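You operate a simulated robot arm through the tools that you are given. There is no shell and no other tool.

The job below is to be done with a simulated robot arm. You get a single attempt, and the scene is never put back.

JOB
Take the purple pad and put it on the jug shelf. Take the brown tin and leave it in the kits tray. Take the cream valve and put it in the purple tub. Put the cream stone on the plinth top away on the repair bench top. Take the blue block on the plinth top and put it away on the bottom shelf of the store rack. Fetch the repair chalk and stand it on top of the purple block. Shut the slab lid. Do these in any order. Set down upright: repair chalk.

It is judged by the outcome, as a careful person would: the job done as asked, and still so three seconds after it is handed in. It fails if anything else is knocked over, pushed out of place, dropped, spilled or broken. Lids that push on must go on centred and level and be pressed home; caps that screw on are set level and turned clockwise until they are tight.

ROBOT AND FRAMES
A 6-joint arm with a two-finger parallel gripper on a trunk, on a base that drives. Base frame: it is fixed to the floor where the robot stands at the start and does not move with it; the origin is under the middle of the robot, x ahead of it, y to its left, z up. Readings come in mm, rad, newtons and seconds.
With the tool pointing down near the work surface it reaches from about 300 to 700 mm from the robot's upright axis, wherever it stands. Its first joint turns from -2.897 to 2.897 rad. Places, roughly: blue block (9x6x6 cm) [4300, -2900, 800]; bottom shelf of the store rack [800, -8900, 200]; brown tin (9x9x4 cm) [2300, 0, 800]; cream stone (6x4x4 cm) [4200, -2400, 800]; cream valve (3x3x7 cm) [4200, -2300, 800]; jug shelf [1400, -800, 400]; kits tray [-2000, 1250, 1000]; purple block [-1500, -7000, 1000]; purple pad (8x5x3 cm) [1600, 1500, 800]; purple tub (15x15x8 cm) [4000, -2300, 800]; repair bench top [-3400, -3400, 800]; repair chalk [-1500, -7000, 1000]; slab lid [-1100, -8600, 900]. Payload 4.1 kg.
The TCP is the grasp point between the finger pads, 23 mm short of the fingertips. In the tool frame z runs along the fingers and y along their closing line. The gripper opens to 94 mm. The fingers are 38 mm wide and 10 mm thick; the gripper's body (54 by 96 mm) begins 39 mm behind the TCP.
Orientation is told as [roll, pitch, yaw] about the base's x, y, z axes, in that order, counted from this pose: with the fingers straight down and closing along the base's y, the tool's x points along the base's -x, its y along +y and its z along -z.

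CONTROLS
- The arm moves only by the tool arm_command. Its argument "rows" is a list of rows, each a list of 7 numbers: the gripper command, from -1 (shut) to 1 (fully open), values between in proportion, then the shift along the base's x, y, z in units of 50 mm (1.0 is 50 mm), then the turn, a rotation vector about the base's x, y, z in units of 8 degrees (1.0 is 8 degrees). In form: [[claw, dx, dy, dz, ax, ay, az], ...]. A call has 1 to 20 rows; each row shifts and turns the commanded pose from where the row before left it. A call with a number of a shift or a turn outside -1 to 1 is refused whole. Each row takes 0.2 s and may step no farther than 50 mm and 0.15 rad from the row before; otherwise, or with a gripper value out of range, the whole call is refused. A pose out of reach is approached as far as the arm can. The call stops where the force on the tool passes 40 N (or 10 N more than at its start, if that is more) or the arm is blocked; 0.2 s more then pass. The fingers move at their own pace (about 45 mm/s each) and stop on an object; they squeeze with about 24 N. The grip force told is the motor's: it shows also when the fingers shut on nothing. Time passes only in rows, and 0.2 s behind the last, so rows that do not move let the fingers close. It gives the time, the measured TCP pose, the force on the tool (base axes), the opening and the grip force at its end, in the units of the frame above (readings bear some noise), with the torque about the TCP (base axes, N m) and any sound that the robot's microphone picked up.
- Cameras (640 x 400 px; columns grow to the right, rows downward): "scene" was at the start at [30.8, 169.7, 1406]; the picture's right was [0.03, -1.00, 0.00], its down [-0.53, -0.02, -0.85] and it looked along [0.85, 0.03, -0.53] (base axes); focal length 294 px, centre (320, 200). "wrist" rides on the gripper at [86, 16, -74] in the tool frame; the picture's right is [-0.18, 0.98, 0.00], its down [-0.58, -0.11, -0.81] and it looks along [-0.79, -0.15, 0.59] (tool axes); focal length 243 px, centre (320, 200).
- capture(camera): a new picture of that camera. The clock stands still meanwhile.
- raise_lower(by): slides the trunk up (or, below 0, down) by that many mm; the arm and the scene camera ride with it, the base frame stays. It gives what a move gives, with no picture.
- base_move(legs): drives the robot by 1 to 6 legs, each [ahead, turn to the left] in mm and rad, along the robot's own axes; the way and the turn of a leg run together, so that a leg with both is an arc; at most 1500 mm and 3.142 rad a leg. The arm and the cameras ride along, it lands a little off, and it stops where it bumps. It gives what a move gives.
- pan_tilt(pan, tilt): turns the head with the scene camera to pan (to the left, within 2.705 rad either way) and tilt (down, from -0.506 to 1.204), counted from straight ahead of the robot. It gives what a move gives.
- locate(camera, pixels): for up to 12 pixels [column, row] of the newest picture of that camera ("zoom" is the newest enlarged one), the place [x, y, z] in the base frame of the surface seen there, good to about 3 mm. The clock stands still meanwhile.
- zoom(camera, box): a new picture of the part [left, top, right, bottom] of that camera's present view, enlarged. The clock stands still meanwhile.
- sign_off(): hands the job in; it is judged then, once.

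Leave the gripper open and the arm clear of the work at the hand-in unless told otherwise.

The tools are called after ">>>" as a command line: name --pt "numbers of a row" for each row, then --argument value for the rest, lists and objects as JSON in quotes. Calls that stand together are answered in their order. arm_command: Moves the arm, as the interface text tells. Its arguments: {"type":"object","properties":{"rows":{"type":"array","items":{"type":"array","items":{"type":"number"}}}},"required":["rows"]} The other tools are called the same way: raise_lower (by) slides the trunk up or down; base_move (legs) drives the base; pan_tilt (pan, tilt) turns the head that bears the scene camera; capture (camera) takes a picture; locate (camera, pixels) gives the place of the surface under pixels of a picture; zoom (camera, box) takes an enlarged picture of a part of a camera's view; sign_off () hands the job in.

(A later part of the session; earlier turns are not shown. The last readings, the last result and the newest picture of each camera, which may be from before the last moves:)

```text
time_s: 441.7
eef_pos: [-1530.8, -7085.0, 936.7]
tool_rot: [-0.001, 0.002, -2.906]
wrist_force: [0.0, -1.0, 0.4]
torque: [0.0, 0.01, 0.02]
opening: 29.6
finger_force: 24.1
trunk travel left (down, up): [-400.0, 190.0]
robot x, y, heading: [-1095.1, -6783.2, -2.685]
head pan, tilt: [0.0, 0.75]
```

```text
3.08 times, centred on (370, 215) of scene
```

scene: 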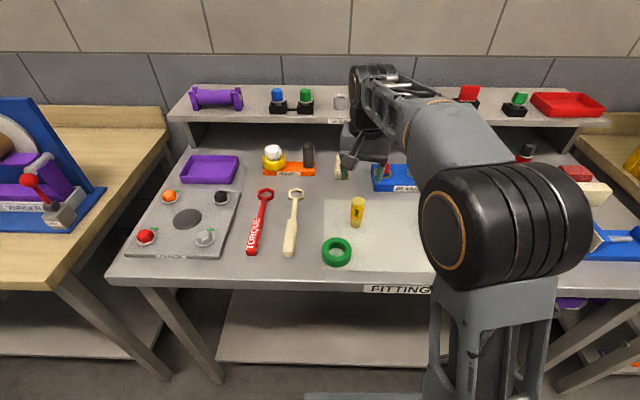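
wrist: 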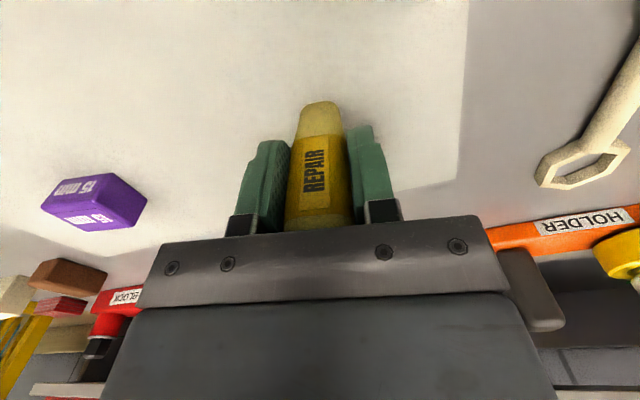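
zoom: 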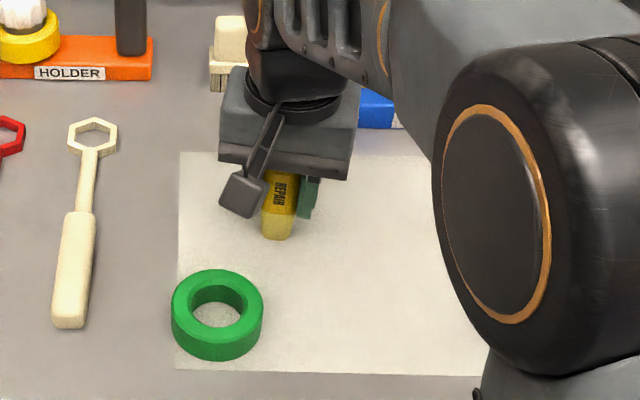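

Gripped (29.6 mm). I lift 105 mm and carry it above the purple block.

>>> arm_command --pt "-1 0 0 0.3 0 0 0" --pt "-1 0 0 0.8 0 0 0" --pt "-1 0 0 0.9 0 0 0" --pt "-1 -0.337 0.722 0 0 0 0.03" --pt "-1 -0.337 0.722 0 0 0 0.03" --pt "-1 -0.337 0.722 0 0 0 0.03" --pt "-1 -0.337 0.722 0 0 0 0.03" --pt "-1 -0.337 0.722 0 0 0 0.03" --pt "-1 0 0 0 0 0 0"

>>> capture --camera "wrist"

>>> capture --camera "scene"

```text
time_s: 443.7
eef_pos: [-1614.5, -6902.5, 1037.2]
tool_rot: [-0.002, 0.0, -2.886]
wrist_force: [-0.1, -0.1, -0.1]
torque: [0.01, -0.04, -0.02]
opening: 29.7
finger_force: 24.1
trunk travel left (down, up): [-400.0, 190.0]
robot x, y, heading: [-1096.1, -6783.2, -2.679]
head pan, tilt: [0.0, 0.75]
```

```text
taken
```

wrist: 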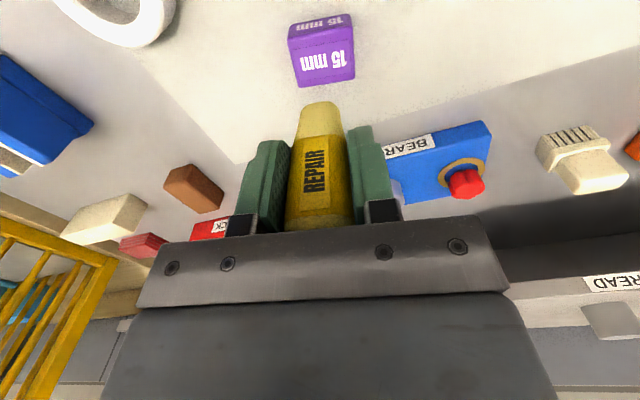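

```text
taken
```

scene: 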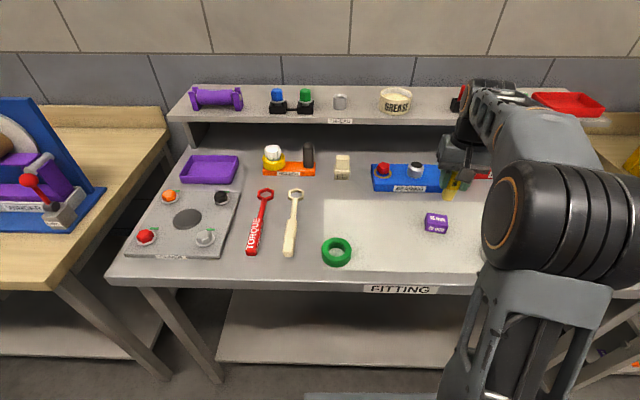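

>>> zoom --camera "wrist" --box '[270, 0, 380, 110]'

>>> locate --camera "zoom" --pixels '[[215, 165], [433, 140], [438, 280], [238, 312], [330, 225], [225, 240], [436, 210], [325, 152], [340, 296]]'

```text
3.64 times, centred on (325, 55) of wrist
```

zoom: 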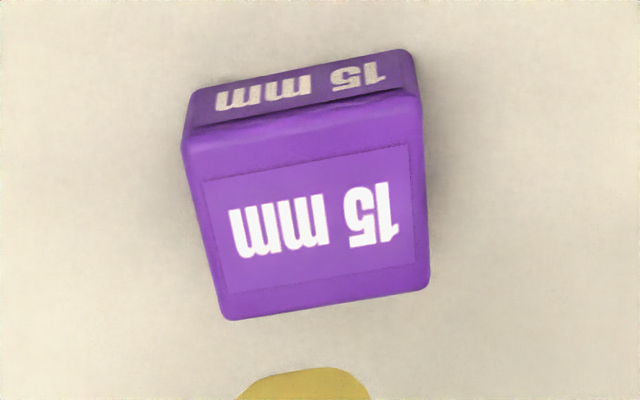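

```text
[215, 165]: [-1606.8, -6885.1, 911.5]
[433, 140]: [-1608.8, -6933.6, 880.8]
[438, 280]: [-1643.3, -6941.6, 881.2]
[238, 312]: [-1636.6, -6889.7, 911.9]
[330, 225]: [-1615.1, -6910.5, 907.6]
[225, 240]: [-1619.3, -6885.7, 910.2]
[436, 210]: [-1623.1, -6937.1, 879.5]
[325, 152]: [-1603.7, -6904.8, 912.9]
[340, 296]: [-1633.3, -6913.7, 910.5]
```

>>> locate --camera "zoom" --pixels '[[193, 150], [414, 105], [422, 278], [232, 312], [308, 205], [303, 125], [325, 300], [210, 230], [419, 190]]'

```text
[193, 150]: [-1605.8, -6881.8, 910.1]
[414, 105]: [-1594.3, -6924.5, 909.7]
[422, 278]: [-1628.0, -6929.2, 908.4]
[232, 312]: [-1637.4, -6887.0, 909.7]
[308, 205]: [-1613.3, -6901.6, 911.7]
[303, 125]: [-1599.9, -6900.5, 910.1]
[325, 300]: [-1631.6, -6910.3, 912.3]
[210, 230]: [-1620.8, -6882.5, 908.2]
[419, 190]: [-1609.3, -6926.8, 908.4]
```

Block centre (-1615.5,-6905). I shift (−1,−2.5) mm and lower to z≈970, then feel for contact (~965.7).

>>> arm_command --pt "-1 -0.02 -0.05 -0.5 0 0 0" --pt "-1 0 0 -0.5 0 0 0" --pt "-1 0 0 -0.3 0 0 0" --pt "-1 0 0 0 0 0 0"

>>> capture --camera "wrist"

>>> zoom --camera "scene" --box '[400, 150, 500, 260]'

```text
time_s: 444.7
eef_pos: [-1616.3, -6905.6, 973.4]
tool_rot: [-0.002, 0.002, -2.885]
wrist_force: [0.0, 0.6, -1.0]
torque: [0.0, -0.02, -0.01]
opening: 29.4
finger_force: 24.2
trunk travel left (down, up): [-400.0, 190.0]
robot x, y, heading: [-1097.2, -6783.8, -2.683]
head pan, tilt: [0.0, 0.75]
```

```text
taken
```

wrist: 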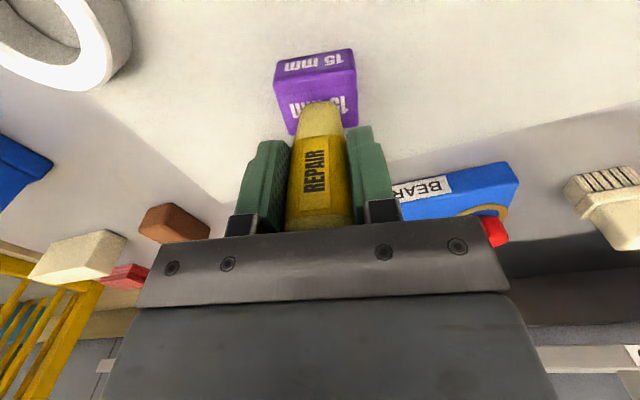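

```text
3.64 times, centred on (450, 205) of scene
```

zoom: 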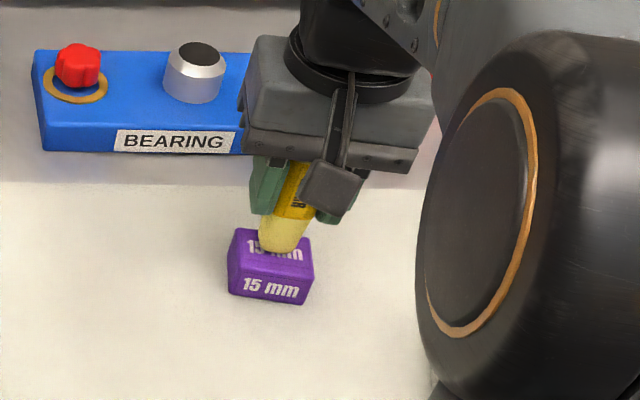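

It's ~8 mm above the block and centred. I lower in ~2–4 mm steps.

>>> arm_command --pt "-1 0 0 -0.08 0 0 0" --pt "-1 0 0 -0.04 0 0 0" --pt "-1 0 0 0 0 0 0"

```text
time_s: 445.5
eef_pos: [-1616.4, -6906.2, 967.8]
tool_rot: [-0.003, 0.001, -2.886]
wrist_force: [0.3, -0.1, 4.6]
torque: [-0.02, 0.0, -0.01]
opening: 29.5
finger_force: 24.2
trunk travel left (down, up): [-400.0, 190.0]
robot x, y, heading: [-1097.3, -6787.1, -2.68]
head pan, tilt: [0.0, 0.75]
```

Contact (4.6 N). I check the picture before releasing.

>>> capture --camera "wrist"

>>> zoom --camera "scene" --box '[410, 170, 470, 245]'

```text
taken
```

wrist: 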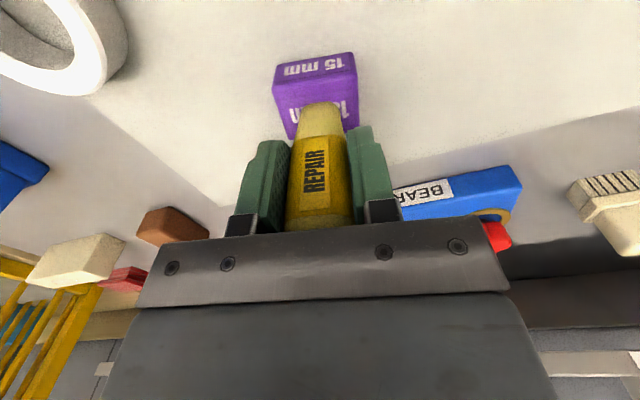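

```text
5.33 times, centred on (440, 208) of scene
```

zoom: 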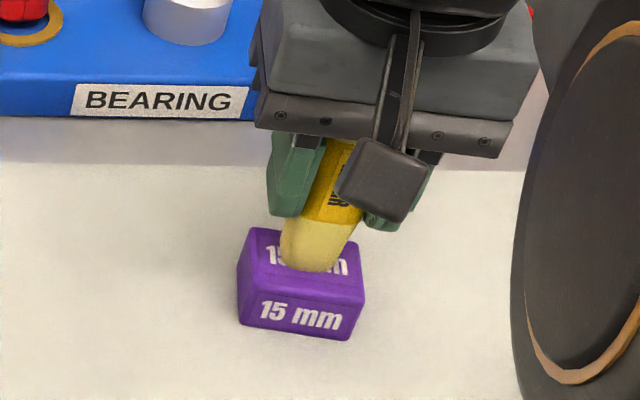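

Chalk base sits on the block top near the middle. I relieve slightly, open gently, then lift straight up.

>>> arm_command --pt "-1 0 0 0.02 0 0 0" --pt "-0.25 0 0 0 0 0 0" --pt "-0.1 0 0 0 0 0 0" --pt "0.2 0 0 0 0 0 0" --pt "0.2 0 0 0 0 0 0" --pt "0.2 0 0 0.3 0 0 0" --pt "0.2 0 0 0.7 0 0 0" --pt "0.2 0 0 0.9 0 0 0" --pt "0.2 0 0 0.9 0 0 0"

>>> capture --camera "wrist"

>>> zoom --camera "scene" --box '[390, 140, 490, 250]'

```text
time_s: 447.5
eef_pos: [-1616.5, -6903.5, 1108.2]
tool_rot: [-0.001, 0.001, -2.885]
wrist_force: [-0.9, -0.3, 0.7]
torque: [0.03, -0.03, 0.01]
opening: 56.5
finger_force: 0.1
trunk travel left (down, up): [-400.0, 190.0]
robot x, y, heading: [-1098.0, -6783.0, -2.679]
head pan, tilt: [0.0, 0.75]
```

```text
taken
```

wrist: 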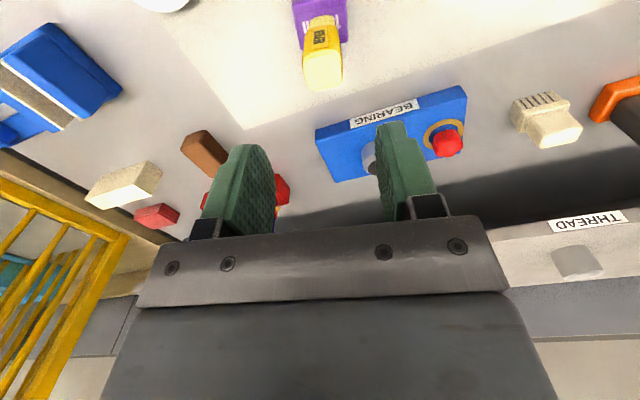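

```text
3.64 times, centred on (440, 195) of scene
```

zoom: 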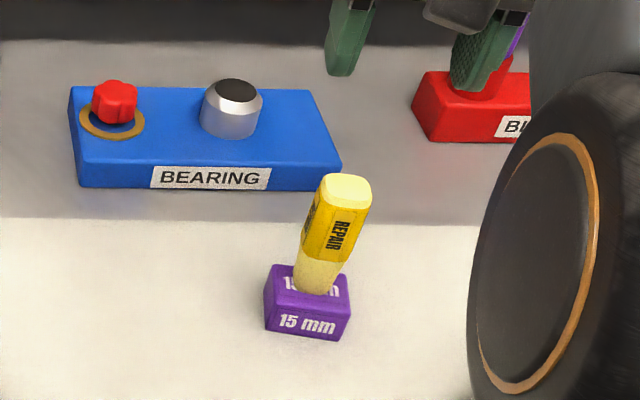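

The chalk stands on the block. I verify it's vertical by locating its top and bottom.

>>> locate --camera "zoom" --pixels '[[344, 187], [335, 225], [325, 255], [318, 280], [310, 265], [300, 300]]'

>>> locate --camera "wrist" --pixels '[[323, 72], [320, 40], [318, 20], [310, 8], [345, 15]]'

```text
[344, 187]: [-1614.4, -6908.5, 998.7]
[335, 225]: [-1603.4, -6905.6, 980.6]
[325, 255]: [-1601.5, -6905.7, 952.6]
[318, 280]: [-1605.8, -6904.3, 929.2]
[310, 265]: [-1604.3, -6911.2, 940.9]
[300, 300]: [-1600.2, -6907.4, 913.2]
```

```text
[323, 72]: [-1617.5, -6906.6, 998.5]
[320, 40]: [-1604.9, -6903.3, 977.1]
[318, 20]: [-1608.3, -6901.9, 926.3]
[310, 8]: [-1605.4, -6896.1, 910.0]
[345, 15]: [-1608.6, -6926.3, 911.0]
```

Upright (top z≈998.6 directly above its base). Now I retract the arm and start back toward the plinth for the cream stone.

>>> arm_command --pt "0.2 0 0 0.6 0 0 0" --pt "0.2 0.85 -0.27 0 0 0 0.367" --pt "0.2 0.85 -0.27 0 0 0 0.367" --pt "0.2 0.85 -0.27 0 0 0 0.367" --pt "0.2 0.85 -0.27 0 0 0 0.367"

>>> base_move --legs '[[-300, 0], [0, -1.62]]'

>>> pan_tilt --pan 0.9 --tilt 0.5

>>> capture --camera "scene"

```text
time_s: 448.7
eef_pos: [-1444.2, -6957.8, 1136.4]
tool_rot: [-0.002, 0.0, -2.678]
wrist_force: [-0.5, -0.1, 0.2]
torque: [0.05, -0.03, -0.02]
opening: 56.4
finger_force: 0.1
trunk travel left (down, up): [-400.0, 190.0]
robot x, y, heading: [-1090.7, -6782.2, -2.675]
head pan, tilt: [0.0, 0.75]
```

```text
time_s: 454.7
eef_pos: [-978.8, -6291.9, 1136.2]
tool_rot: [-0.001, 0.001, 1.968]
wrist_force: [0.5, -0.4, -0.2]
torque: [0.03, 0.02, 0.05]
opening: 56.5
finger_force: 0.1
trunk travel left (down, up): [-400.0, 190.0]
robot x, y, heading: [-825.5, -6650.9, 1.972]
head pan, tilt: [0.0, 0.75]
```

```text
time_s: 455.9
eef_pos: [-980.0, -6291.0, 1136.2]
tool_rot: [-0.001, 0.002, 1.968]
wrist_force: [0.5, 0.2, -0.1]
torque: [-0.04, 0.0, 0.03]
opening: 56.5
finger_force: 0.1
trunk travel left (down, up): [-400.0, 190.0]
robot x, y, heading: [-823.7, -6652.4, 1.972]
head pan, tilt: [0.901, 0.499]
```

```text
taken
```

scene: 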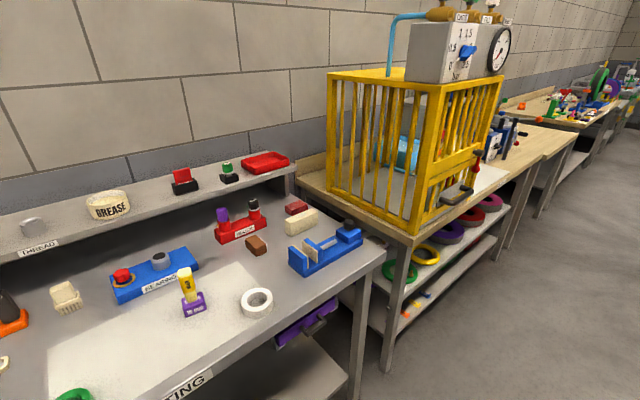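

The chalk still stands on the purple block. I drive north up the aisle.

>>> base_move --legs '[[0, 0.012], [1450, 0], [880, 0], [0, -0.145]]'

```text
time_s: 468.3
eef_pos: [-1837.3, -4121.4, 1136.6]
tool_rot: [-0.003, 0.002, 1.812]
wrist_force: [0.0, 0.1, 0.3]
torque: [-0.01, 0.03, 0.01]
opening: 56.4
finger_force: 0.1
trunk travel left (down, up): [-400.0, 190.0]
robot x, y, heading: [-1742.6, -4501.4, 1.805]
head pan, tilt: [0.901, 0.499]
```

Next leg: on to (-2396,-2207). After that I'll take a look at the repair bench to the left.

>>> base_move --legs '[[0, 0.043], [1300, 0]]'

>>> pan_tilt --pan 0.9 --tilt 0.45

>>> capture --camera "scene"

```text
time_s: 475.1
eef_pos: [-2217.9, -2901.0, 1135.8]
tool_rot: [-0.003, 0.002, 1.861]
wrist_force: [0.9, 0.2, 0.3]
torque: [0.01, -0.01, 0.03]
opening: 56.7
finger_force: 0.1
trunk travel left (down, up): [-400.0, 190.0]
robot x, y, heading: [-2105.6, -3270.8, 1.859]
head pan, tilt: [0.901, 0.499]
```

```text
time_s: 475.8
eef_pos: [-2216.7, -2901.6, 1136.8]
tool_rot: [-0.002, 0.002, 1.862]
wrist_force: [0.4, 0.1, 0.5]
torque: [0.03, -0.02, -0.02]
opening: 56.4
finger_force: 0.1
trunk travel left (down, up): [-400.0, 190.0]
robot x, y, heading: [-2104.2, -3276.3, 1.863]
head pan, tilt: [0.901, 0.45]
```

```text
taken
```

scene: 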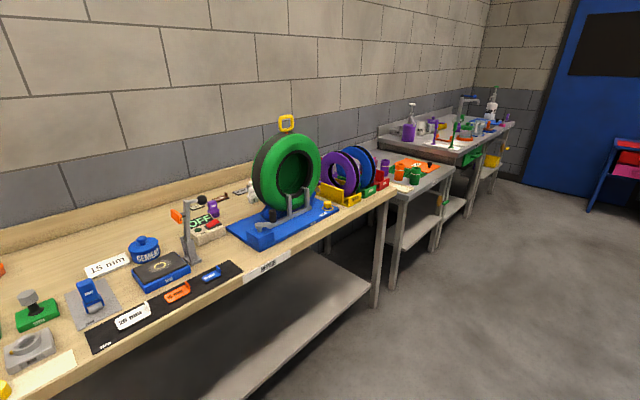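

>>> zoom --camera "scene" --box '[0, 180, 400, 400]'

>>> locate --camera "scene" --pixels '[[268, 265], [100, 235], [200, 275], [260, 190], [150, 210], [120, 360], [380, 195], [30, 260], [220, 190], [70, 250], [300, 240], [250, 270]]'

>>> pan_tilt --pan 1.5 --tilt 0.5

>>> capture --camera "scene"

```text
1.60 times, centred on (200, 290) of scene
```

zoom: 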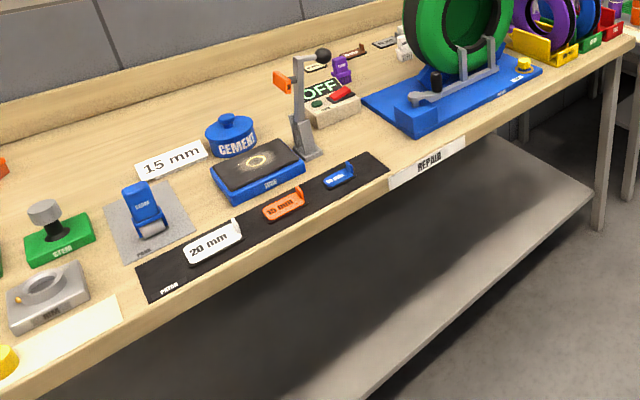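

```text
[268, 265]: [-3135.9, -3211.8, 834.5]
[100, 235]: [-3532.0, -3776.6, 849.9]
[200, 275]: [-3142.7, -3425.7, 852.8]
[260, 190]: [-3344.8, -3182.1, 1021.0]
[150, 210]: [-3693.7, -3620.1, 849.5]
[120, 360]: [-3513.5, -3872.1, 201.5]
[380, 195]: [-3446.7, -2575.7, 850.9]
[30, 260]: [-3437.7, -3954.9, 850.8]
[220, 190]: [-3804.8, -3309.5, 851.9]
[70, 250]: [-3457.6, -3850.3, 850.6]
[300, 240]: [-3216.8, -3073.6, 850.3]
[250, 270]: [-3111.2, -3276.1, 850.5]
```

```text
time_s: 476.8
eef_pos: [-2216.6, -2902.2, 1136.2]
tool_rot: [-0.002, 0.001, 1.862]
wrist_force: [-0.2, -0.4, 0.5]
torque: [-0.01, -0.01, 0.01]
opening: 56.6
finger_force: 0.0
trunk travel left (down, up): [-400.0, 190.0]
robot x, y, heading: [-2103.9, -3274.8, 1.865]
head pan, tilt: [1.499, 0.499]
```

```text
taken
```

scene: 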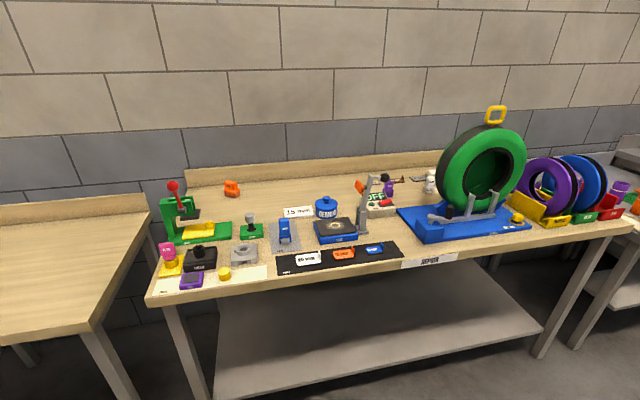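

I zoom in to find free space on the REPAIR bench top for later.

>>> zoom --camera "scene" --box '[140, 150, 460, 300]'

>>> locate --camera "scene" --pixels '[[265, 195], [250, 215], [260, 205], [300, 195], [345, 190], [320, 185], [200, 205], [430, 245], [412, 250], [405, 265], [165, 300], [275, 200]]'

```text
2.00 times, centred on (300, 225) of scene
```

zoom: 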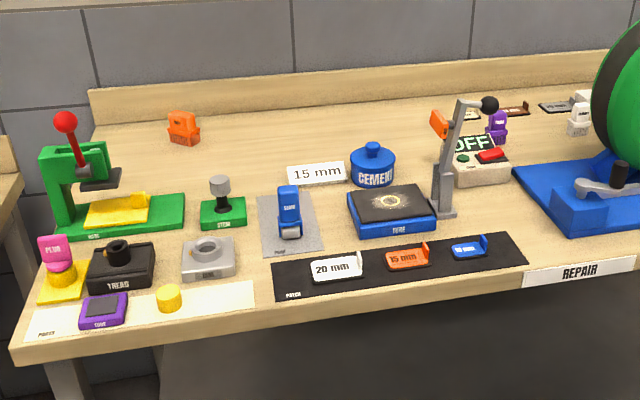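

```text
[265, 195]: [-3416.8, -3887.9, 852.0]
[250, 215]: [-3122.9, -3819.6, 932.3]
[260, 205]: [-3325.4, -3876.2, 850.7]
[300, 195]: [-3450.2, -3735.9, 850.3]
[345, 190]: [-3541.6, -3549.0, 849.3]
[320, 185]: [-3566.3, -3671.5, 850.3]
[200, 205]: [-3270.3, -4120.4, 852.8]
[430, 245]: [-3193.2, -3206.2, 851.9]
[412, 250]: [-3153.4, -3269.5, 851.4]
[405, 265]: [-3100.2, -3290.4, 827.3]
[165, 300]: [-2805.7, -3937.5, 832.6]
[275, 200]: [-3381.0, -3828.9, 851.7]
```

>>> locate --camera "scene" --pixels '[[387, 231], [375, 225], [400, 222], [395, 238], [378, 238], [366, 233], [404, 240], [398, 215], [408, 205], [384, 241], [400, 247], [415, 235]]'

>>> zoom --camera "scene" --box '[340, 180, 460, 280]'

```text
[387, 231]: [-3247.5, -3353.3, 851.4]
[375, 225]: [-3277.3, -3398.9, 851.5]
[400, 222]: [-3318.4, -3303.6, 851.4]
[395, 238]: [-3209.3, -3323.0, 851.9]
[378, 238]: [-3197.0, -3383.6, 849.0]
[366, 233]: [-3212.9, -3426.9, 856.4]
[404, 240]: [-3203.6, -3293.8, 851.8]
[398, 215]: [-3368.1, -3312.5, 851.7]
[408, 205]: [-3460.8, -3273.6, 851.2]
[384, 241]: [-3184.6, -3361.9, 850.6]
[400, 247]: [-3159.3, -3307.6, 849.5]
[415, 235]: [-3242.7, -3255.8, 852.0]
```

```text
4.00 times, centred on (400, 230) of scene
```

zoom: 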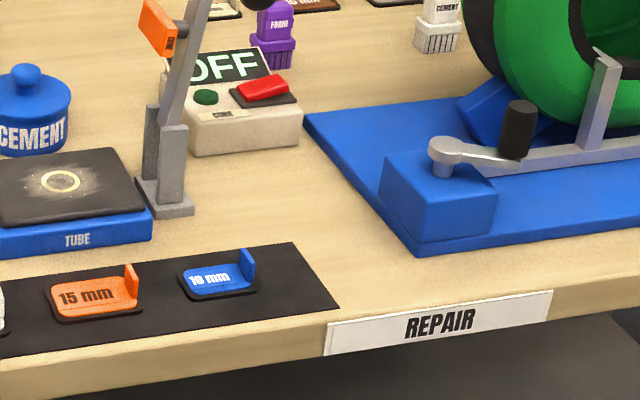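

There's a good free patch at about (-3248,-3345) on the REPAIR bench. Now I continue north to fetch the stone.

>>> base_move --legs '[[0, -0.026], [1107, 0], [0, -0.323], [1480, 0]]'

```text
time_s: 490.9
eef_pos: [-2315.5, -312.7, 1136.4]
tool_rot: [0.0, 0.001, 1.526]
wrist_force: [0.3, -0.5, 0.3]
torque: [-0.02, 0.0, -0.02]
opening: 56.3
finger_force: 0.0
trunk travel left (down, up): [-400.0, 190.0]
robot x, y, heading: [-2335.5, -700.4, 1.527]
head pan, tilt: [1.499, 0.499]
```

>>> base_move --legs '[[0, -0.534], [1254, 0], [0, -1.067], [1354, 0]]'

```text
time_s: 507.6
eef_pos: [60.1, 206.4, 1137.2]
tool_rot: [0.0, 0.001, -0.077]
wrist_force: [-0.1, -0.3, 0.0]
torque: [0.02, -0.01, -0.02]
opening: 56.4
finger_force: 0.1
trunk travel left (down, up): [-400.0, 190.0]
robot x, y, heading: [-325.8, 238.1, -0.078]
head pan, tilt: [1.499, 0.499]
```

At (-326,238). Next to (425,-526) and into the corridor to (470,-1659).

>>> base_move --legs '[[0, -0.716], [1071, 0], [0, -0.737], [1130, 0]]'

```text
time_s: 522.5
eef_pos: [470.6, -2073.1, 1136.4]
tool_rot: [-0.001, 0.002, -1.542]
wrist_force: [0.4, 0.6, -0.9]
torque: [0.02, -0.03, 0.0]
opening: 56.2
finger_force: 0.0
trunk travel left (down, up): [-400.0, 190.0]
robot x, y, heading: [459.1, -1683.4, -1.541]
head pan, tilt: [1.499, 0.499]
```

>>> base_move --legs '[[0, 0.441], [1390, 0], [0, 1.026], [885, 0]]'

```text
time_s: 537.6
eef_pos: [2382.8, -3004.9, 1136.7]
tool_rot: [-0.002, 0.002, -0.064]
wrist_force: [-0.5, 0.6, -0.6]
torque: [0.01, -0.01, -0.02]
opening: 56.3
finger_force: 0.0
trunk travel left (down, up): [-400.0, 190.0]
robot x, y, heading: [1996.3, -2979.8, -0.067]
head pan, tilt: [1.499, 0.499]
```

>>> base_move --legs '[[0, 0.202], [1417, 0], [0, 0.293], [320, 0]]'

>>> pan_tilt --pan 0.1 --tilt 0.7

>>> capture --camera "scene"

>>> capture --camera "wrist"

```text
time_s: 548.0
eef_pos: [4047.2, -2523.8, 1136.2]
tool_rot: [-0.001, 0.0, 0.403]
wrist_force: [0.3, -0.3, -0.6]
torque: [0.01, -0.02, 0.0]
opening: 56.4
finger_force: 0.1
trunk travel left (down, up): [-400.0, 190.0]
robot x, y, heading: [3689.4, -2678.3, 0.406]
head pan, tilt: [1.499, 0.499]
```

```text
time_s: 549.6
eef_pos: [4046.1, -2523.7, 1137.8]
tool_rot: [-0.001, 0.002, 0.403]
wrist_force: [-0.1, -0.5, 0.5]
torque: [-0.01, 0.01, 0.02]
opening: 56.3
finger_force: 0.1
trunk travel left (down, up): [-400.0, 190.0]
robot x, y, heading: [3686.4, -2675.8, 0.403]
head pan, tilt: [0.099, 0.7]
```

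```text
taken
```

scene: 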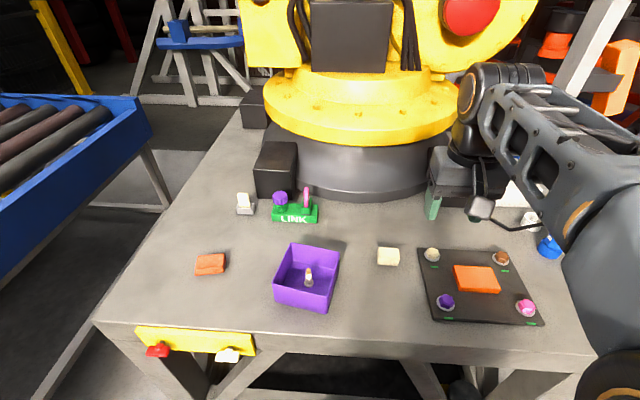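

```text
taken
```

wrist: 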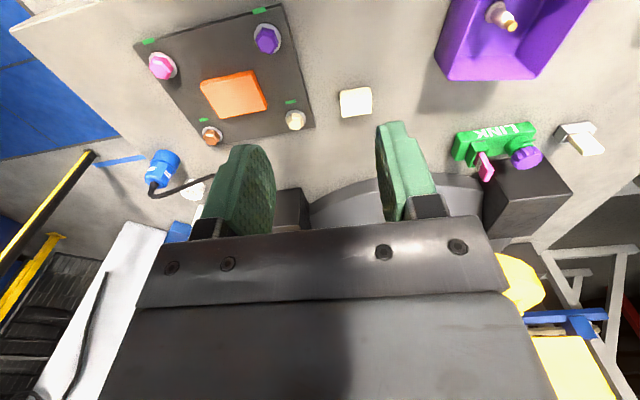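

The stone is at wrist (356,102). I zoom and locate its corners.

>>> zoom --camera "wrist" --box '[325, 75, 389, 130]'

>>> zoom --camera "scene" --box '[360, 230, 420, 280]'

>>> locate --camera "zoom" --pixels '[[225, 145], [395, 150], [405, 225], [225, 220], [315, 185], [230, 280], [400, 280], [315, 150], [315, 220], [228, 185], [402, 190]]'

```text
7.27 times, centred on (357, 102) of wrist
```

zoom: 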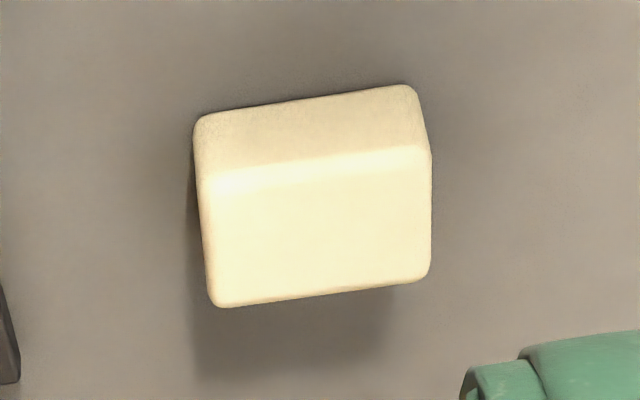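

```text
8.00 times, centred on (390, 255) of scene
```

zoom: 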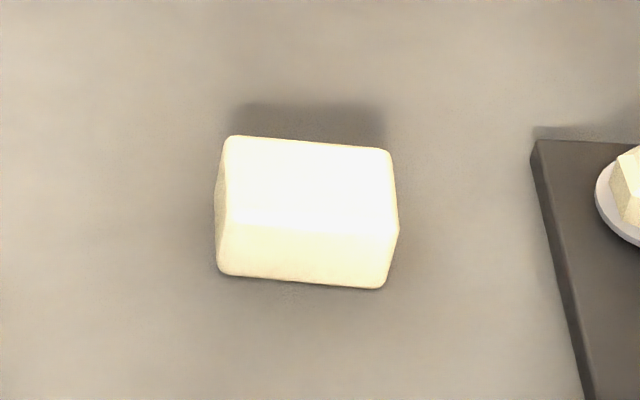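

```text
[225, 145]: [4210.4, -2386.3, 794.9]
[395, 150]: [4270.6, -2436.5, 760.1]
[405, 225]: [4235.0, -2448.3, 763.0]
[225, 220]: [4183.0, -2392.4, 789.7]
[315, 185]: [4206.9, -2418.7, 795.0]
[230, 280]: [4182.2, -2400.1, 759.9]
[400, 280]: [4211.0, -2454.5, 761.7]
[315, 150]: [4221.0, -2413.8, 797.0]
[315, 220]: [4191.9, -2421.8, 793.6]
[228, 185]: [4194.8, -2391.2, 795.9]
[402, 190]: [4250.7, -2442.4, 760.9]
```

>>> zoom --camera "wrist" --box '[325, 75, 389, 130]'

>>> locate --camera "zoom" --pixels '[[212, 190], [422, 155], [422, 272], [220, 298], [318, 228], [215, 245], [424, 215], [315, 172], [320, 287]]'

```text
7.27 times, centred on (357, 102) of wrist
```

zoom: 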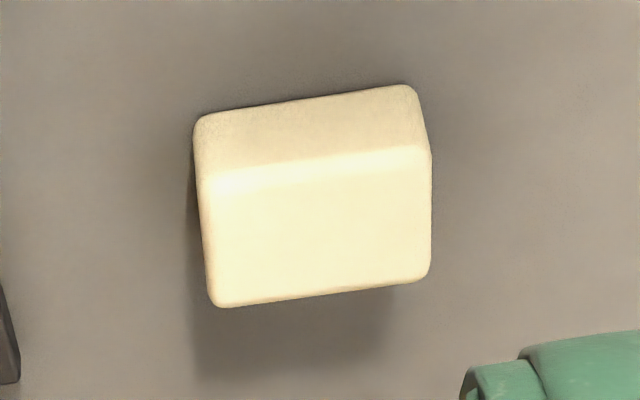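

```text
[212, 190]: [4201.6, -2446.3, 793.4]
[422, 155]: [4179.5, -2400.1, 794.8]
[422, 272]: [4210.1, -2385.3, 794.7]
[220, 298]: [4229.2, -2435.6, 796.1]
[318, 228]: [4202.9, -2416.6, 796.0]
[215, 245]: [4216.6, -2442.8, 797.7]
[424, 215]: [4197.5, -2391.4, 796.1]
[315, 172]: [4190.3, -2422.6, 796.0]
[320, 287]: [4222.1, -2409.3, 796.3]
```

Stone centre (4205,-2417), top z≈796, long axis across my heading. I'll grip it across its 60 mm length with the current orientation; moving above it now.

>>> arm_command --pt "0.8 0.636 0.427 -0.55 0 0 0.01" --pt "0.8 0.636 0.427 -0.55 0 0 0.01" --pt "0.8 0.636 0.427 -0.55 0 0 0.01" --pt "0.8 0.636 0.427 -0.55 0 0 0.01" --pt "0.8 0.636 0.427 -0.55 0 0 0.01" --pt "0.8 0 0 -0.9 0 0 0" --pt "0.8 0 0 -0.9 0 0 0"

>>> capture --camera "wrist"

```text
time_s: 551.2
eef_pos: [4204.8, -2415.0, 910.8]
tool_rot: [-0.002, 0.001, 0.41]
wrist_force: [-0.4, 0.0, 0.2]
torque: [0.01, -0.03, -0.02]
opening: 84.5
finger_force: 0.0
trunk travel left (down, up): [-400.0, 190.0]
robot x, y, heading: [3687.9, -2673.1, 0.402]
head pan, tilt: [0.099, 0.7]
```

```text
taken
```

wrist: 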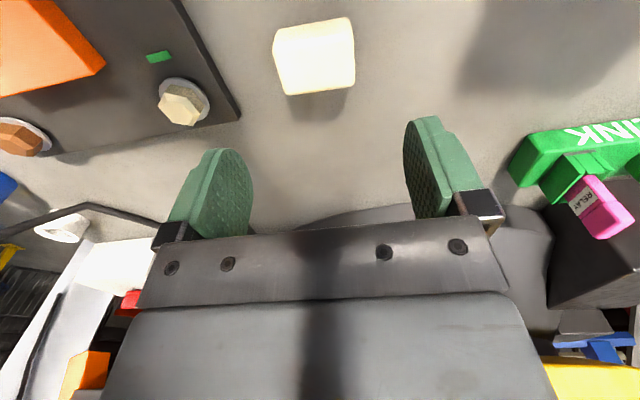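

Centred under the gripper. I descend to z≈788 and close.

>>> arm_command --pt "0.8 0.02 -0.03 -0.9 0 0 0" --pt "0.8 0 0 -0.9 0 0 0" --pt "0.8 0 0 -0.6 0 0 0" --pt "0.8 0 0 -0.06 0 0 0" --pt "-0.2 0 0 0 0 0 0" --pt "-1 0 0 0 0 0 0" --pt "-1 0 0 0 0 0 0" --pt "-1 0 0 0 0 0 0"

>>> capture --camera "wrist"

```text
time_s: 553.0
eef_pos: [4206.8, -2417.4, 785.4]
tool_rot: [-0.003, 0.001, 0.409]
wrist_force: [0.2, 0.1, 0.1]
torque: [0.05, -0.01, 0.0]
opening: 60.0
finger_force: 24.2
trunk travel left (down, up): [-400.0, 190.0]
robot x, y, heading: [3688.5, -2674.1, 0.404]
head pan, tilt: [0.099, 0.7]
```

```text
taken
```

wrist: 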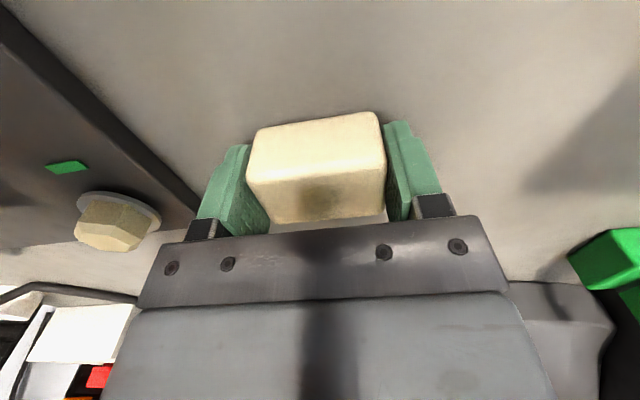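

Gripped (60 mm). I lift and retract, then reverse out.

>>> arm_command --pt "-1 0 0 0.5 0 0 0" --pt "-1 0 0 0.9 0 0 0" --pt "-1 0 0 0.9 0 0 0" --pt "-1 0 0 0.9 0 0 0" --pt "-1 0 0 0.9 0 0 0" --pt "-1 0 0 0.9 0 0 0" --pt "-1 0 0 0.9 0 0 0" --pt "-1 -0.8 -0.52 0.1 0 0 0" --pt "-1 -0.8 -0.52 0.1 0 0 0" --pt "-1 -0.8 -0.52 0.1 0 0 0" --pt "-1 -0.8 -0.52 0.1 0 0 0"

>>> capture --camera "scene"

```text
time_s: 555.4
eef_pos: [4048.2, -2524.4, 1100.5]
tool_rot: [-0.002, 0.003, 0.409]
wrist_force: [0.1, 0.4, -3.2]
torque: [-0.01, 0.01, 0.0]
opening: 59.9
finger_force: 23.8
trunk travel left (down, up): [-400.0, 190.0]
robot x, y, heading: [3687.2, -2674.8, 0.405]
head pan, tilt: [0.099, 0.7]
```

```text
taken
```

scene: 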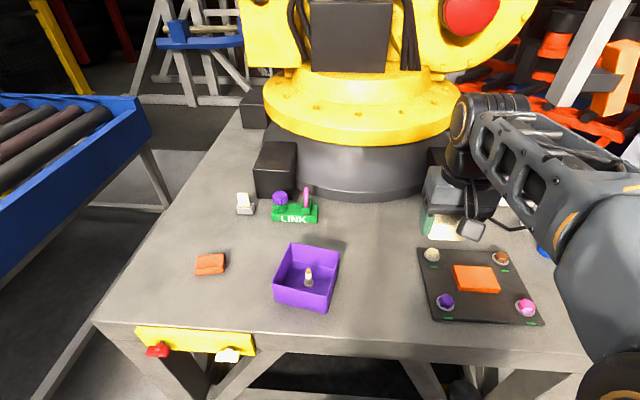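

Stone held. I reverse and drive back through the gate and corridor.

>>> base_move --legs '[[-500, 0], [0, 2.845], [1260, 0]]'

```text
time_s: 571.1
eef_pos: [1613.3, -3172.4, 1101.4]
tool_rot: [-0.003, 0.002, -2.944]
wrist_force: [-0.1, 0.4, -2.7]
torque: [0.02, 0.04, -0.01]
opening: 59.6
finger_force: 23.5
trunk travel left (down, up): [-400.0, 190.0]
robot x, y, heading: [2001.8, -3101.1, -2.949]
head pan, tilt: [0.099, 0.7]
```

>>> base_move --legs '[[0, -0.349], [903, 0], [0, -0.94], [1440, 0]]'

```text
time_s: 586.3
eef_pos: [282.8, -1283.8, 1100.7]
tool_rot: [-0.002, 0.001, 2.033]
wrist_force: [0.5, 0.8, -2.1]
torque: [0.04, 0.0, -0.02]
opening: 59.7
finger_force: 23.6
trunk travel left (down, up): [-400.0, 190.0]
robot x, y, heading: [456.0, -1634.9, 2.021]
head pan, tilt: [0.099, 0.7]
```

>>> base_move --legs '[[0, -0.418], [1110, 0], [0, 0.736], [1037, 0]]'

```text
time_s: 600.0
eef_pos: [-558.3, 483.7, 1100.4]
tool_rot: [-0.002, 0.001, 2.345]
wrist_force: [1.3, -0.6, -2.2]
torque: [-0.01, 0.02, 0.0]
opening: 60.3
finger_force: 24.0
trunk travel left (down, up): [-400.0, 190.0]
robot x, y, heading: [-289.5, 203.8, 2.34]
head pan, tilt: [0.099, 0.7]
```

>>> base_move --legs '[[0, 0.695], [1368, 0], [0, 1.099], [1254, 0]]'

```text
time_s: 617.4
eef_pos: [-2593.4, -963.7, 1101.6]
tool_rot: [0.0, 0.002, -2.173]
wrist_force: [0.5, 0.2, -2.3]
torque: [0.02, -0.04, 0.03]
opening: 59.6
finger_force: 24.1
trunk travel left (down, up): [-400.0, 190.0]
robot x, y, heading: [-2369.3, -645.5, -2.182]
head pan, tilt: [0.099, 0.7]
```

>>> base_move --legs '[[0, 0.541], [1460, 0], [400, 0]]'

>>> pan_tilt --pan -0.4 --tilt 0.5

>>> capture --camera "scene"

```text
time_s: 628.3
eef_pos: [-2534.4, -2907.1, 1102.3]
tool_rot: [-0.003, 0.002, -1.639]
wrist_force: [-0.1, 0.4, -1.5]
torque: [-0.01, -0.03, 0.01]
opening: 59.8
finger_force: 23.8
trunk travel left (down, up): [-400.0, 190.0]
robot x, y, heading: [-2500.2, -2516.1, -1.642]
head pan, tilt: [0.099, 0.7]
```

```text
time_s: 629.2
eef_pos: [-2535.6, -2906.4, 1101.9]
tool_rot: [-0.003, 0.0, -1.637]
wrist_force: [1.0, -0.4, -2.1]
torque: [0.0, 0.01, 0.0]
opening: 59.9
finger_force: 24.0
trunk travel left (down, up): [-400.0, 190.0]
robot x, y, heading: [-2506.9, -2517.9, -1.646]
head pan, tilt: [-0.4, 0.499]
```

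```text
taken
```

scene: 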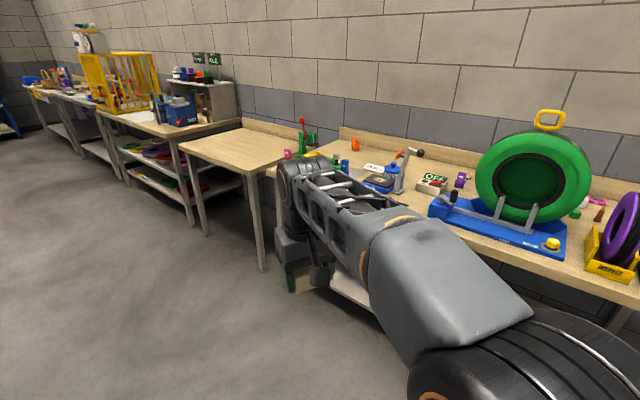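

I move to the stance in front of the free patch and turn to face the bench.

>>> base_move --legs '[[0, -0.337], [668, 0], [0, -0.733]]'

>>> pan_tilt --pan 0.0 --tilt 0.75

>>> capture --camera "scene"

>>> capture --camera "wrist"

```text
time_s: 635.9
eef_pos: [-3128.2, -3298.2, 1099.8]
tool_rot: [-0.002, 0.001, -2.702]
wrist_force: [0.7, 0.7, -2.5]
torque: [0.01, 0.01, -0.03]
opening: 59.7
finger_force: 24.7
trunk travel left (down, up): [-400.0, 190.0]
robot x, y, heading: [-2772.6, -3133.7, -2.708]
head pan, tilt: [-0.4, 0.499]
```

```text
time_s: 636.8
eef_pos: [-3127.7, -3297.2, 1101.3]
tool_rot: [-0.002, 0.002, -2.7]
wrist_force: [-0.2, -0.3, -3.1]
torque: [0.02, -0.02, 0.03]
opening: 60.0
finger_force: 24.3
trunk travel left (down, up): [-400.0, 190.0]
robot x, y, heading: [-2770.7, -3136.5, -2.707]
head pan, tilt: [0.0, 0.75]
```

```text
taken
```

scene: 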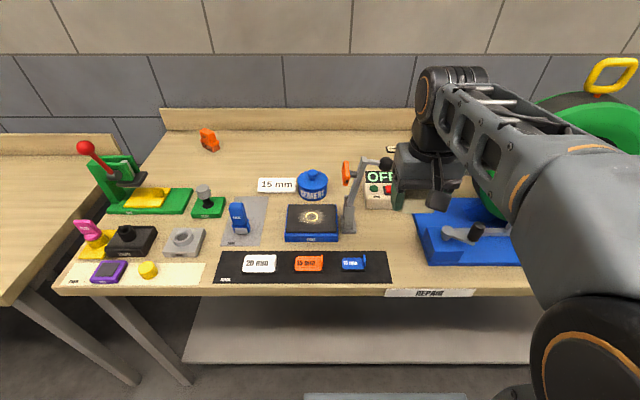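

```text
taken
```

wrist: 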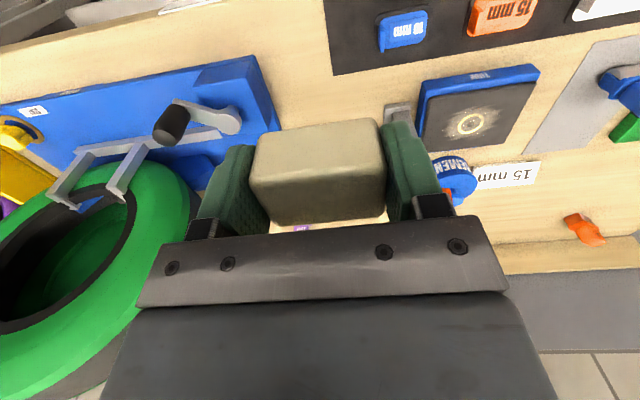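

I locate the free patch boundaries and the lamp arm's height/positions.

>>> locate --camera "scene" --pixels '[[385, 232], [400, 250], [370, 240], [400, 215], [348, 230], [355, 190], [386, 163], [347, 172], [405, 205], [418, 250], [388, 253], [375, 207]]'

>>> zoom --camera "scene" --box '[330, 150, 450, 270]'

>>> locate --camera "wrist" --pixels '[[320, 90], [300, 60], [345, 90], [290, 110], [325, 72], [392, 112], [265, 75], [385, 115]]'

```text
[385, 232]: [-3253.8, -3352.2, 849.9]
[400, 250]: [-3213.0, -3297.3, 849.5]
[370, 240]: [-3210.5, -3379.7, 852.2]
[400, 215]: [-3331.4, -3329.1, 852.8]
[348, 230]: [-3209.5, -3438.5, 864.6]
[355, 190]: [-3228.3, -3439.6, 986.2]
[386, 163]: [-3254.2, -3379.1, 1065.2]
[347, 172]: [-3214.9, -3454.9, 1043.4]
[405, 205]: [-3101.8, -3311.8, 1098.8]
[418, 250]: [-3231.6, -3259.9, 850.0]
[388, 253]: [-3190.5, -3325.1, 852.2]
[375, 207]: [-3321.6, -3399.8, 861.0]
```

```text
3.33 times, centred on (390, 210) of scene
```

zoom: 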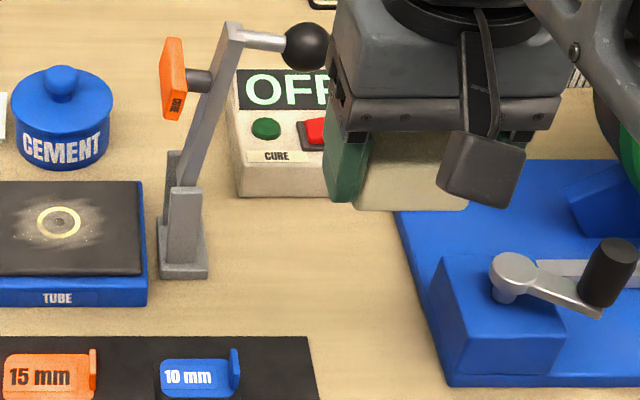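

```text
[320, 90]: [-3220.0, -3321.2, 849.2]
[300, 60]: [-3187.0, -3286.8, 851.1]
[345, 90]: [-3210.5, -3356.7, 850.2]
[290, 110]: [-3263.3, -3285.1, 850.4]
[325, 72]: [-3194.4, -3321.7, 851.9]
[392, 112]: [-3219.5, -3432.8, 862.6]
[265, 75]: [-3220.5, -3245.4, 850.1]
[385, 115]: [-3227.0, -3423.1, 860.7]
```

A black lever knob at (-3254,-3379,1065) overhangs the patch, so I choose a spot farther right: T≈(-3213,-3292). I check how far the wrist joint protrudes to its left and the blue base edge.

>>> locate --camera "scene" --pixels '[[424, 95], [420, 85], [450, 72], [485, 80], [415, 110], [400, 160], [412, 216], [428, 264], [420, 240], [390, 262], [391, 250], [430, 200]]'

>>> locate --camera "wrist" --pixels '[[258, 60], [270, 90], [280, 125], [331, 72], [328, 40], [200, 75], [225, 110], [170, 120]]'

```text
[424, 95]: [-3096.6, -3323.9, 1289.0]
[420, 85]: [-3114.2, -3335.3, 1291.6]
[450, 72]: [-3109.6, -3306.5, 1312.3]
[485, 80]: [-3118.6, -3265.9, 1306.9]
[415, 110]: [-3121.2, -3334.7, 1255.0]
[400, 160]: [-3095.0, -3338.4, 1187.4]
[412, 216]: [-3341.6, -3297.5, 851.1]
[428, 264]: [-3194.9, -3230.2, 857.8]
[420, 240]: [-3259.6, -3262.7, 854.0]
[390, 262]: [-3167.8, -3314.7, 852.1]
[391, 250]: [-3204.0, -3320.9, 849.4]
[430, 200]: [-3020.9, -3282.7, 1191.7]
```

```text
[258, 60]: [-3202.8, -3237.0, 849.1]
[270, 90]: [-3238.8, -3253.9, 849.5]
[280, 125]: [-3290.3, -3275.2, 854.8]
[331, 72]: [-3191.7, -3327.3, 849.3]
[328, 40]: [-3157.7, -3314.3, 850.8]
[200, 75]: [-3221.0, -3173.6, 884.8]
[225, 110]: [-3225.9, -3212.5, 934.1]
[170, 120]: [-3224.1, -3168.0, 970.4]
```

Wrist extends ~40 mm sideways. I refine the spot to T'=(-3192,-3282.5) (80 mm from the front edge), clear of knob and blue base, and turn the stone so its length runs front-to-back.

>>> arm_command --pt "-1 -0.107 0.0245 0.2 0 0 -0.943" --pt "-1 -0.107 0.0245 0.2 0 0 -0.943" --pt "-1 -0.107 0.0245 0 0 0 -0.943" --pt "-1 -0.107 0.0245 0 0 0 -0.943" --pt "-1 -0.107 0.0245 0 0 0 -0.943" --pt "-1 -0.107 0.0245 0 0 0 -0.943" --pt "-1 -0.107 0.0245 0 0 0 -0.943" --pt "-1 -0.107 0.0245 0 0 0 -0.943" --pt "-1 -0.107 0.0245 0 0 0 -0.943" --pt "-1 -0.107 0.0245 0 0 0 -0.943" --pt "-1 -0.107 0.0245 0 0 0 -0.943" --pt "-1 -0.107 0.0245 0 0 0 -0.943"

>>> capture --camera "scene"

>>> capture --camera "wrist"

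```text
time_s: 639.4
eef_pos: [-3191.7, -3283.2, 1121.4]
tool_rot: [-0.002, 0.001, 2.002]
wrist_force: [0.5, 0.4, -1.8]
torque: [0.01, -0.02, 0.01]
opening: 59.8
finger_force: 23.6
trunk travel left (down, up): [-400.0, 190.0]
robot x, y, heading: [-2771.9, -3131.9, -2.708]
head pan, tilt: [0.0, 0.75]
```

```text
taken
```

scene: 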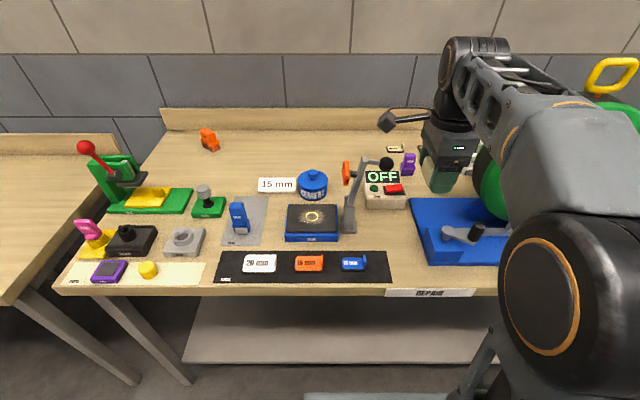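

```text
taken
```

wrist: 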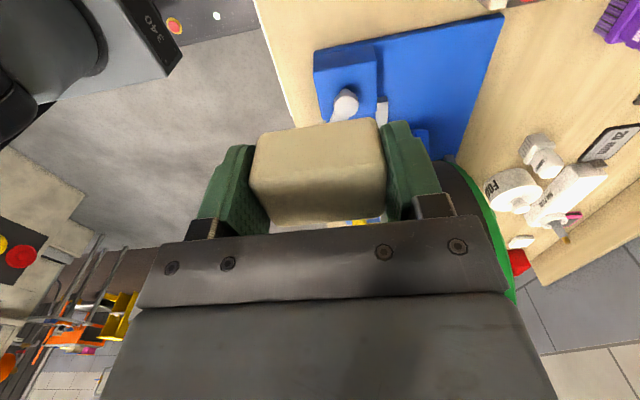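

I descend toward the bench in stages, to z≈960 first.

>>> arm_command --pt "-1 0 0 -0.8 0 0 0" --pt "-1 0 0 -0.8 0 0 0" --pt "-1 0 0 -0.8 0 0 0" --pt "-1 0 0 -0.8 0 0 0"

>>> capture --camera "scene"

>>> zoom --camera "scene" --box '[320, 120, 500, 290]'

```text
time_s: 640.4
eef_pos: [-3190.7, -3285.5, 959.6]
tool_rot: [-0.001, 0.002, 2.004]
wrist_force: [0.1, 0.4, -2.6]
torque: [0.03, 0.02, -0.02]
opening: 60.0
finger_force: 24.3
trunk travel left (down, up): [-400.0, 190.0]
robot x, y, heading: [-2770.3, -3134.9, -2.712]
head pan, tilt: [0.0, 0.75]
```

```text
taken
```

scene: 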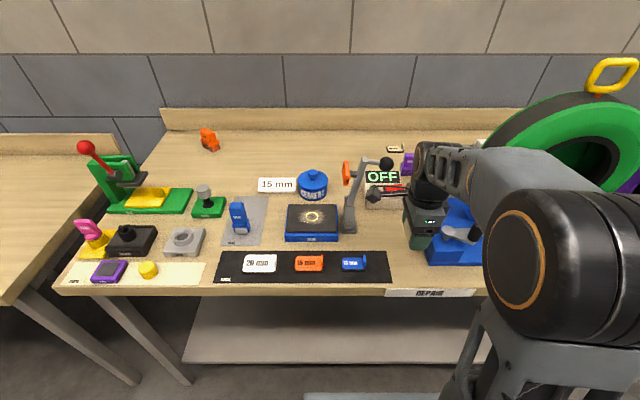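

```text
2.35 times, centred on (410, 205) of scene
```

zoom: 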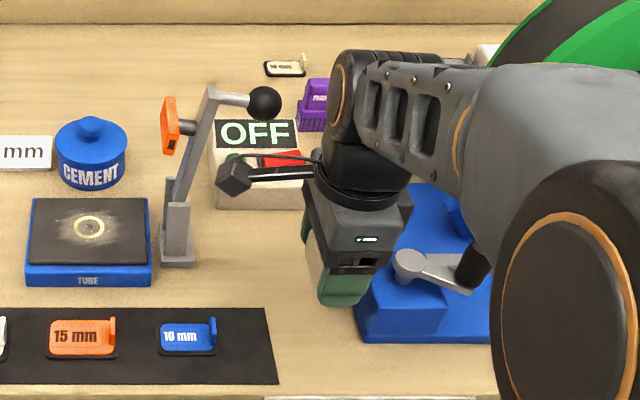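

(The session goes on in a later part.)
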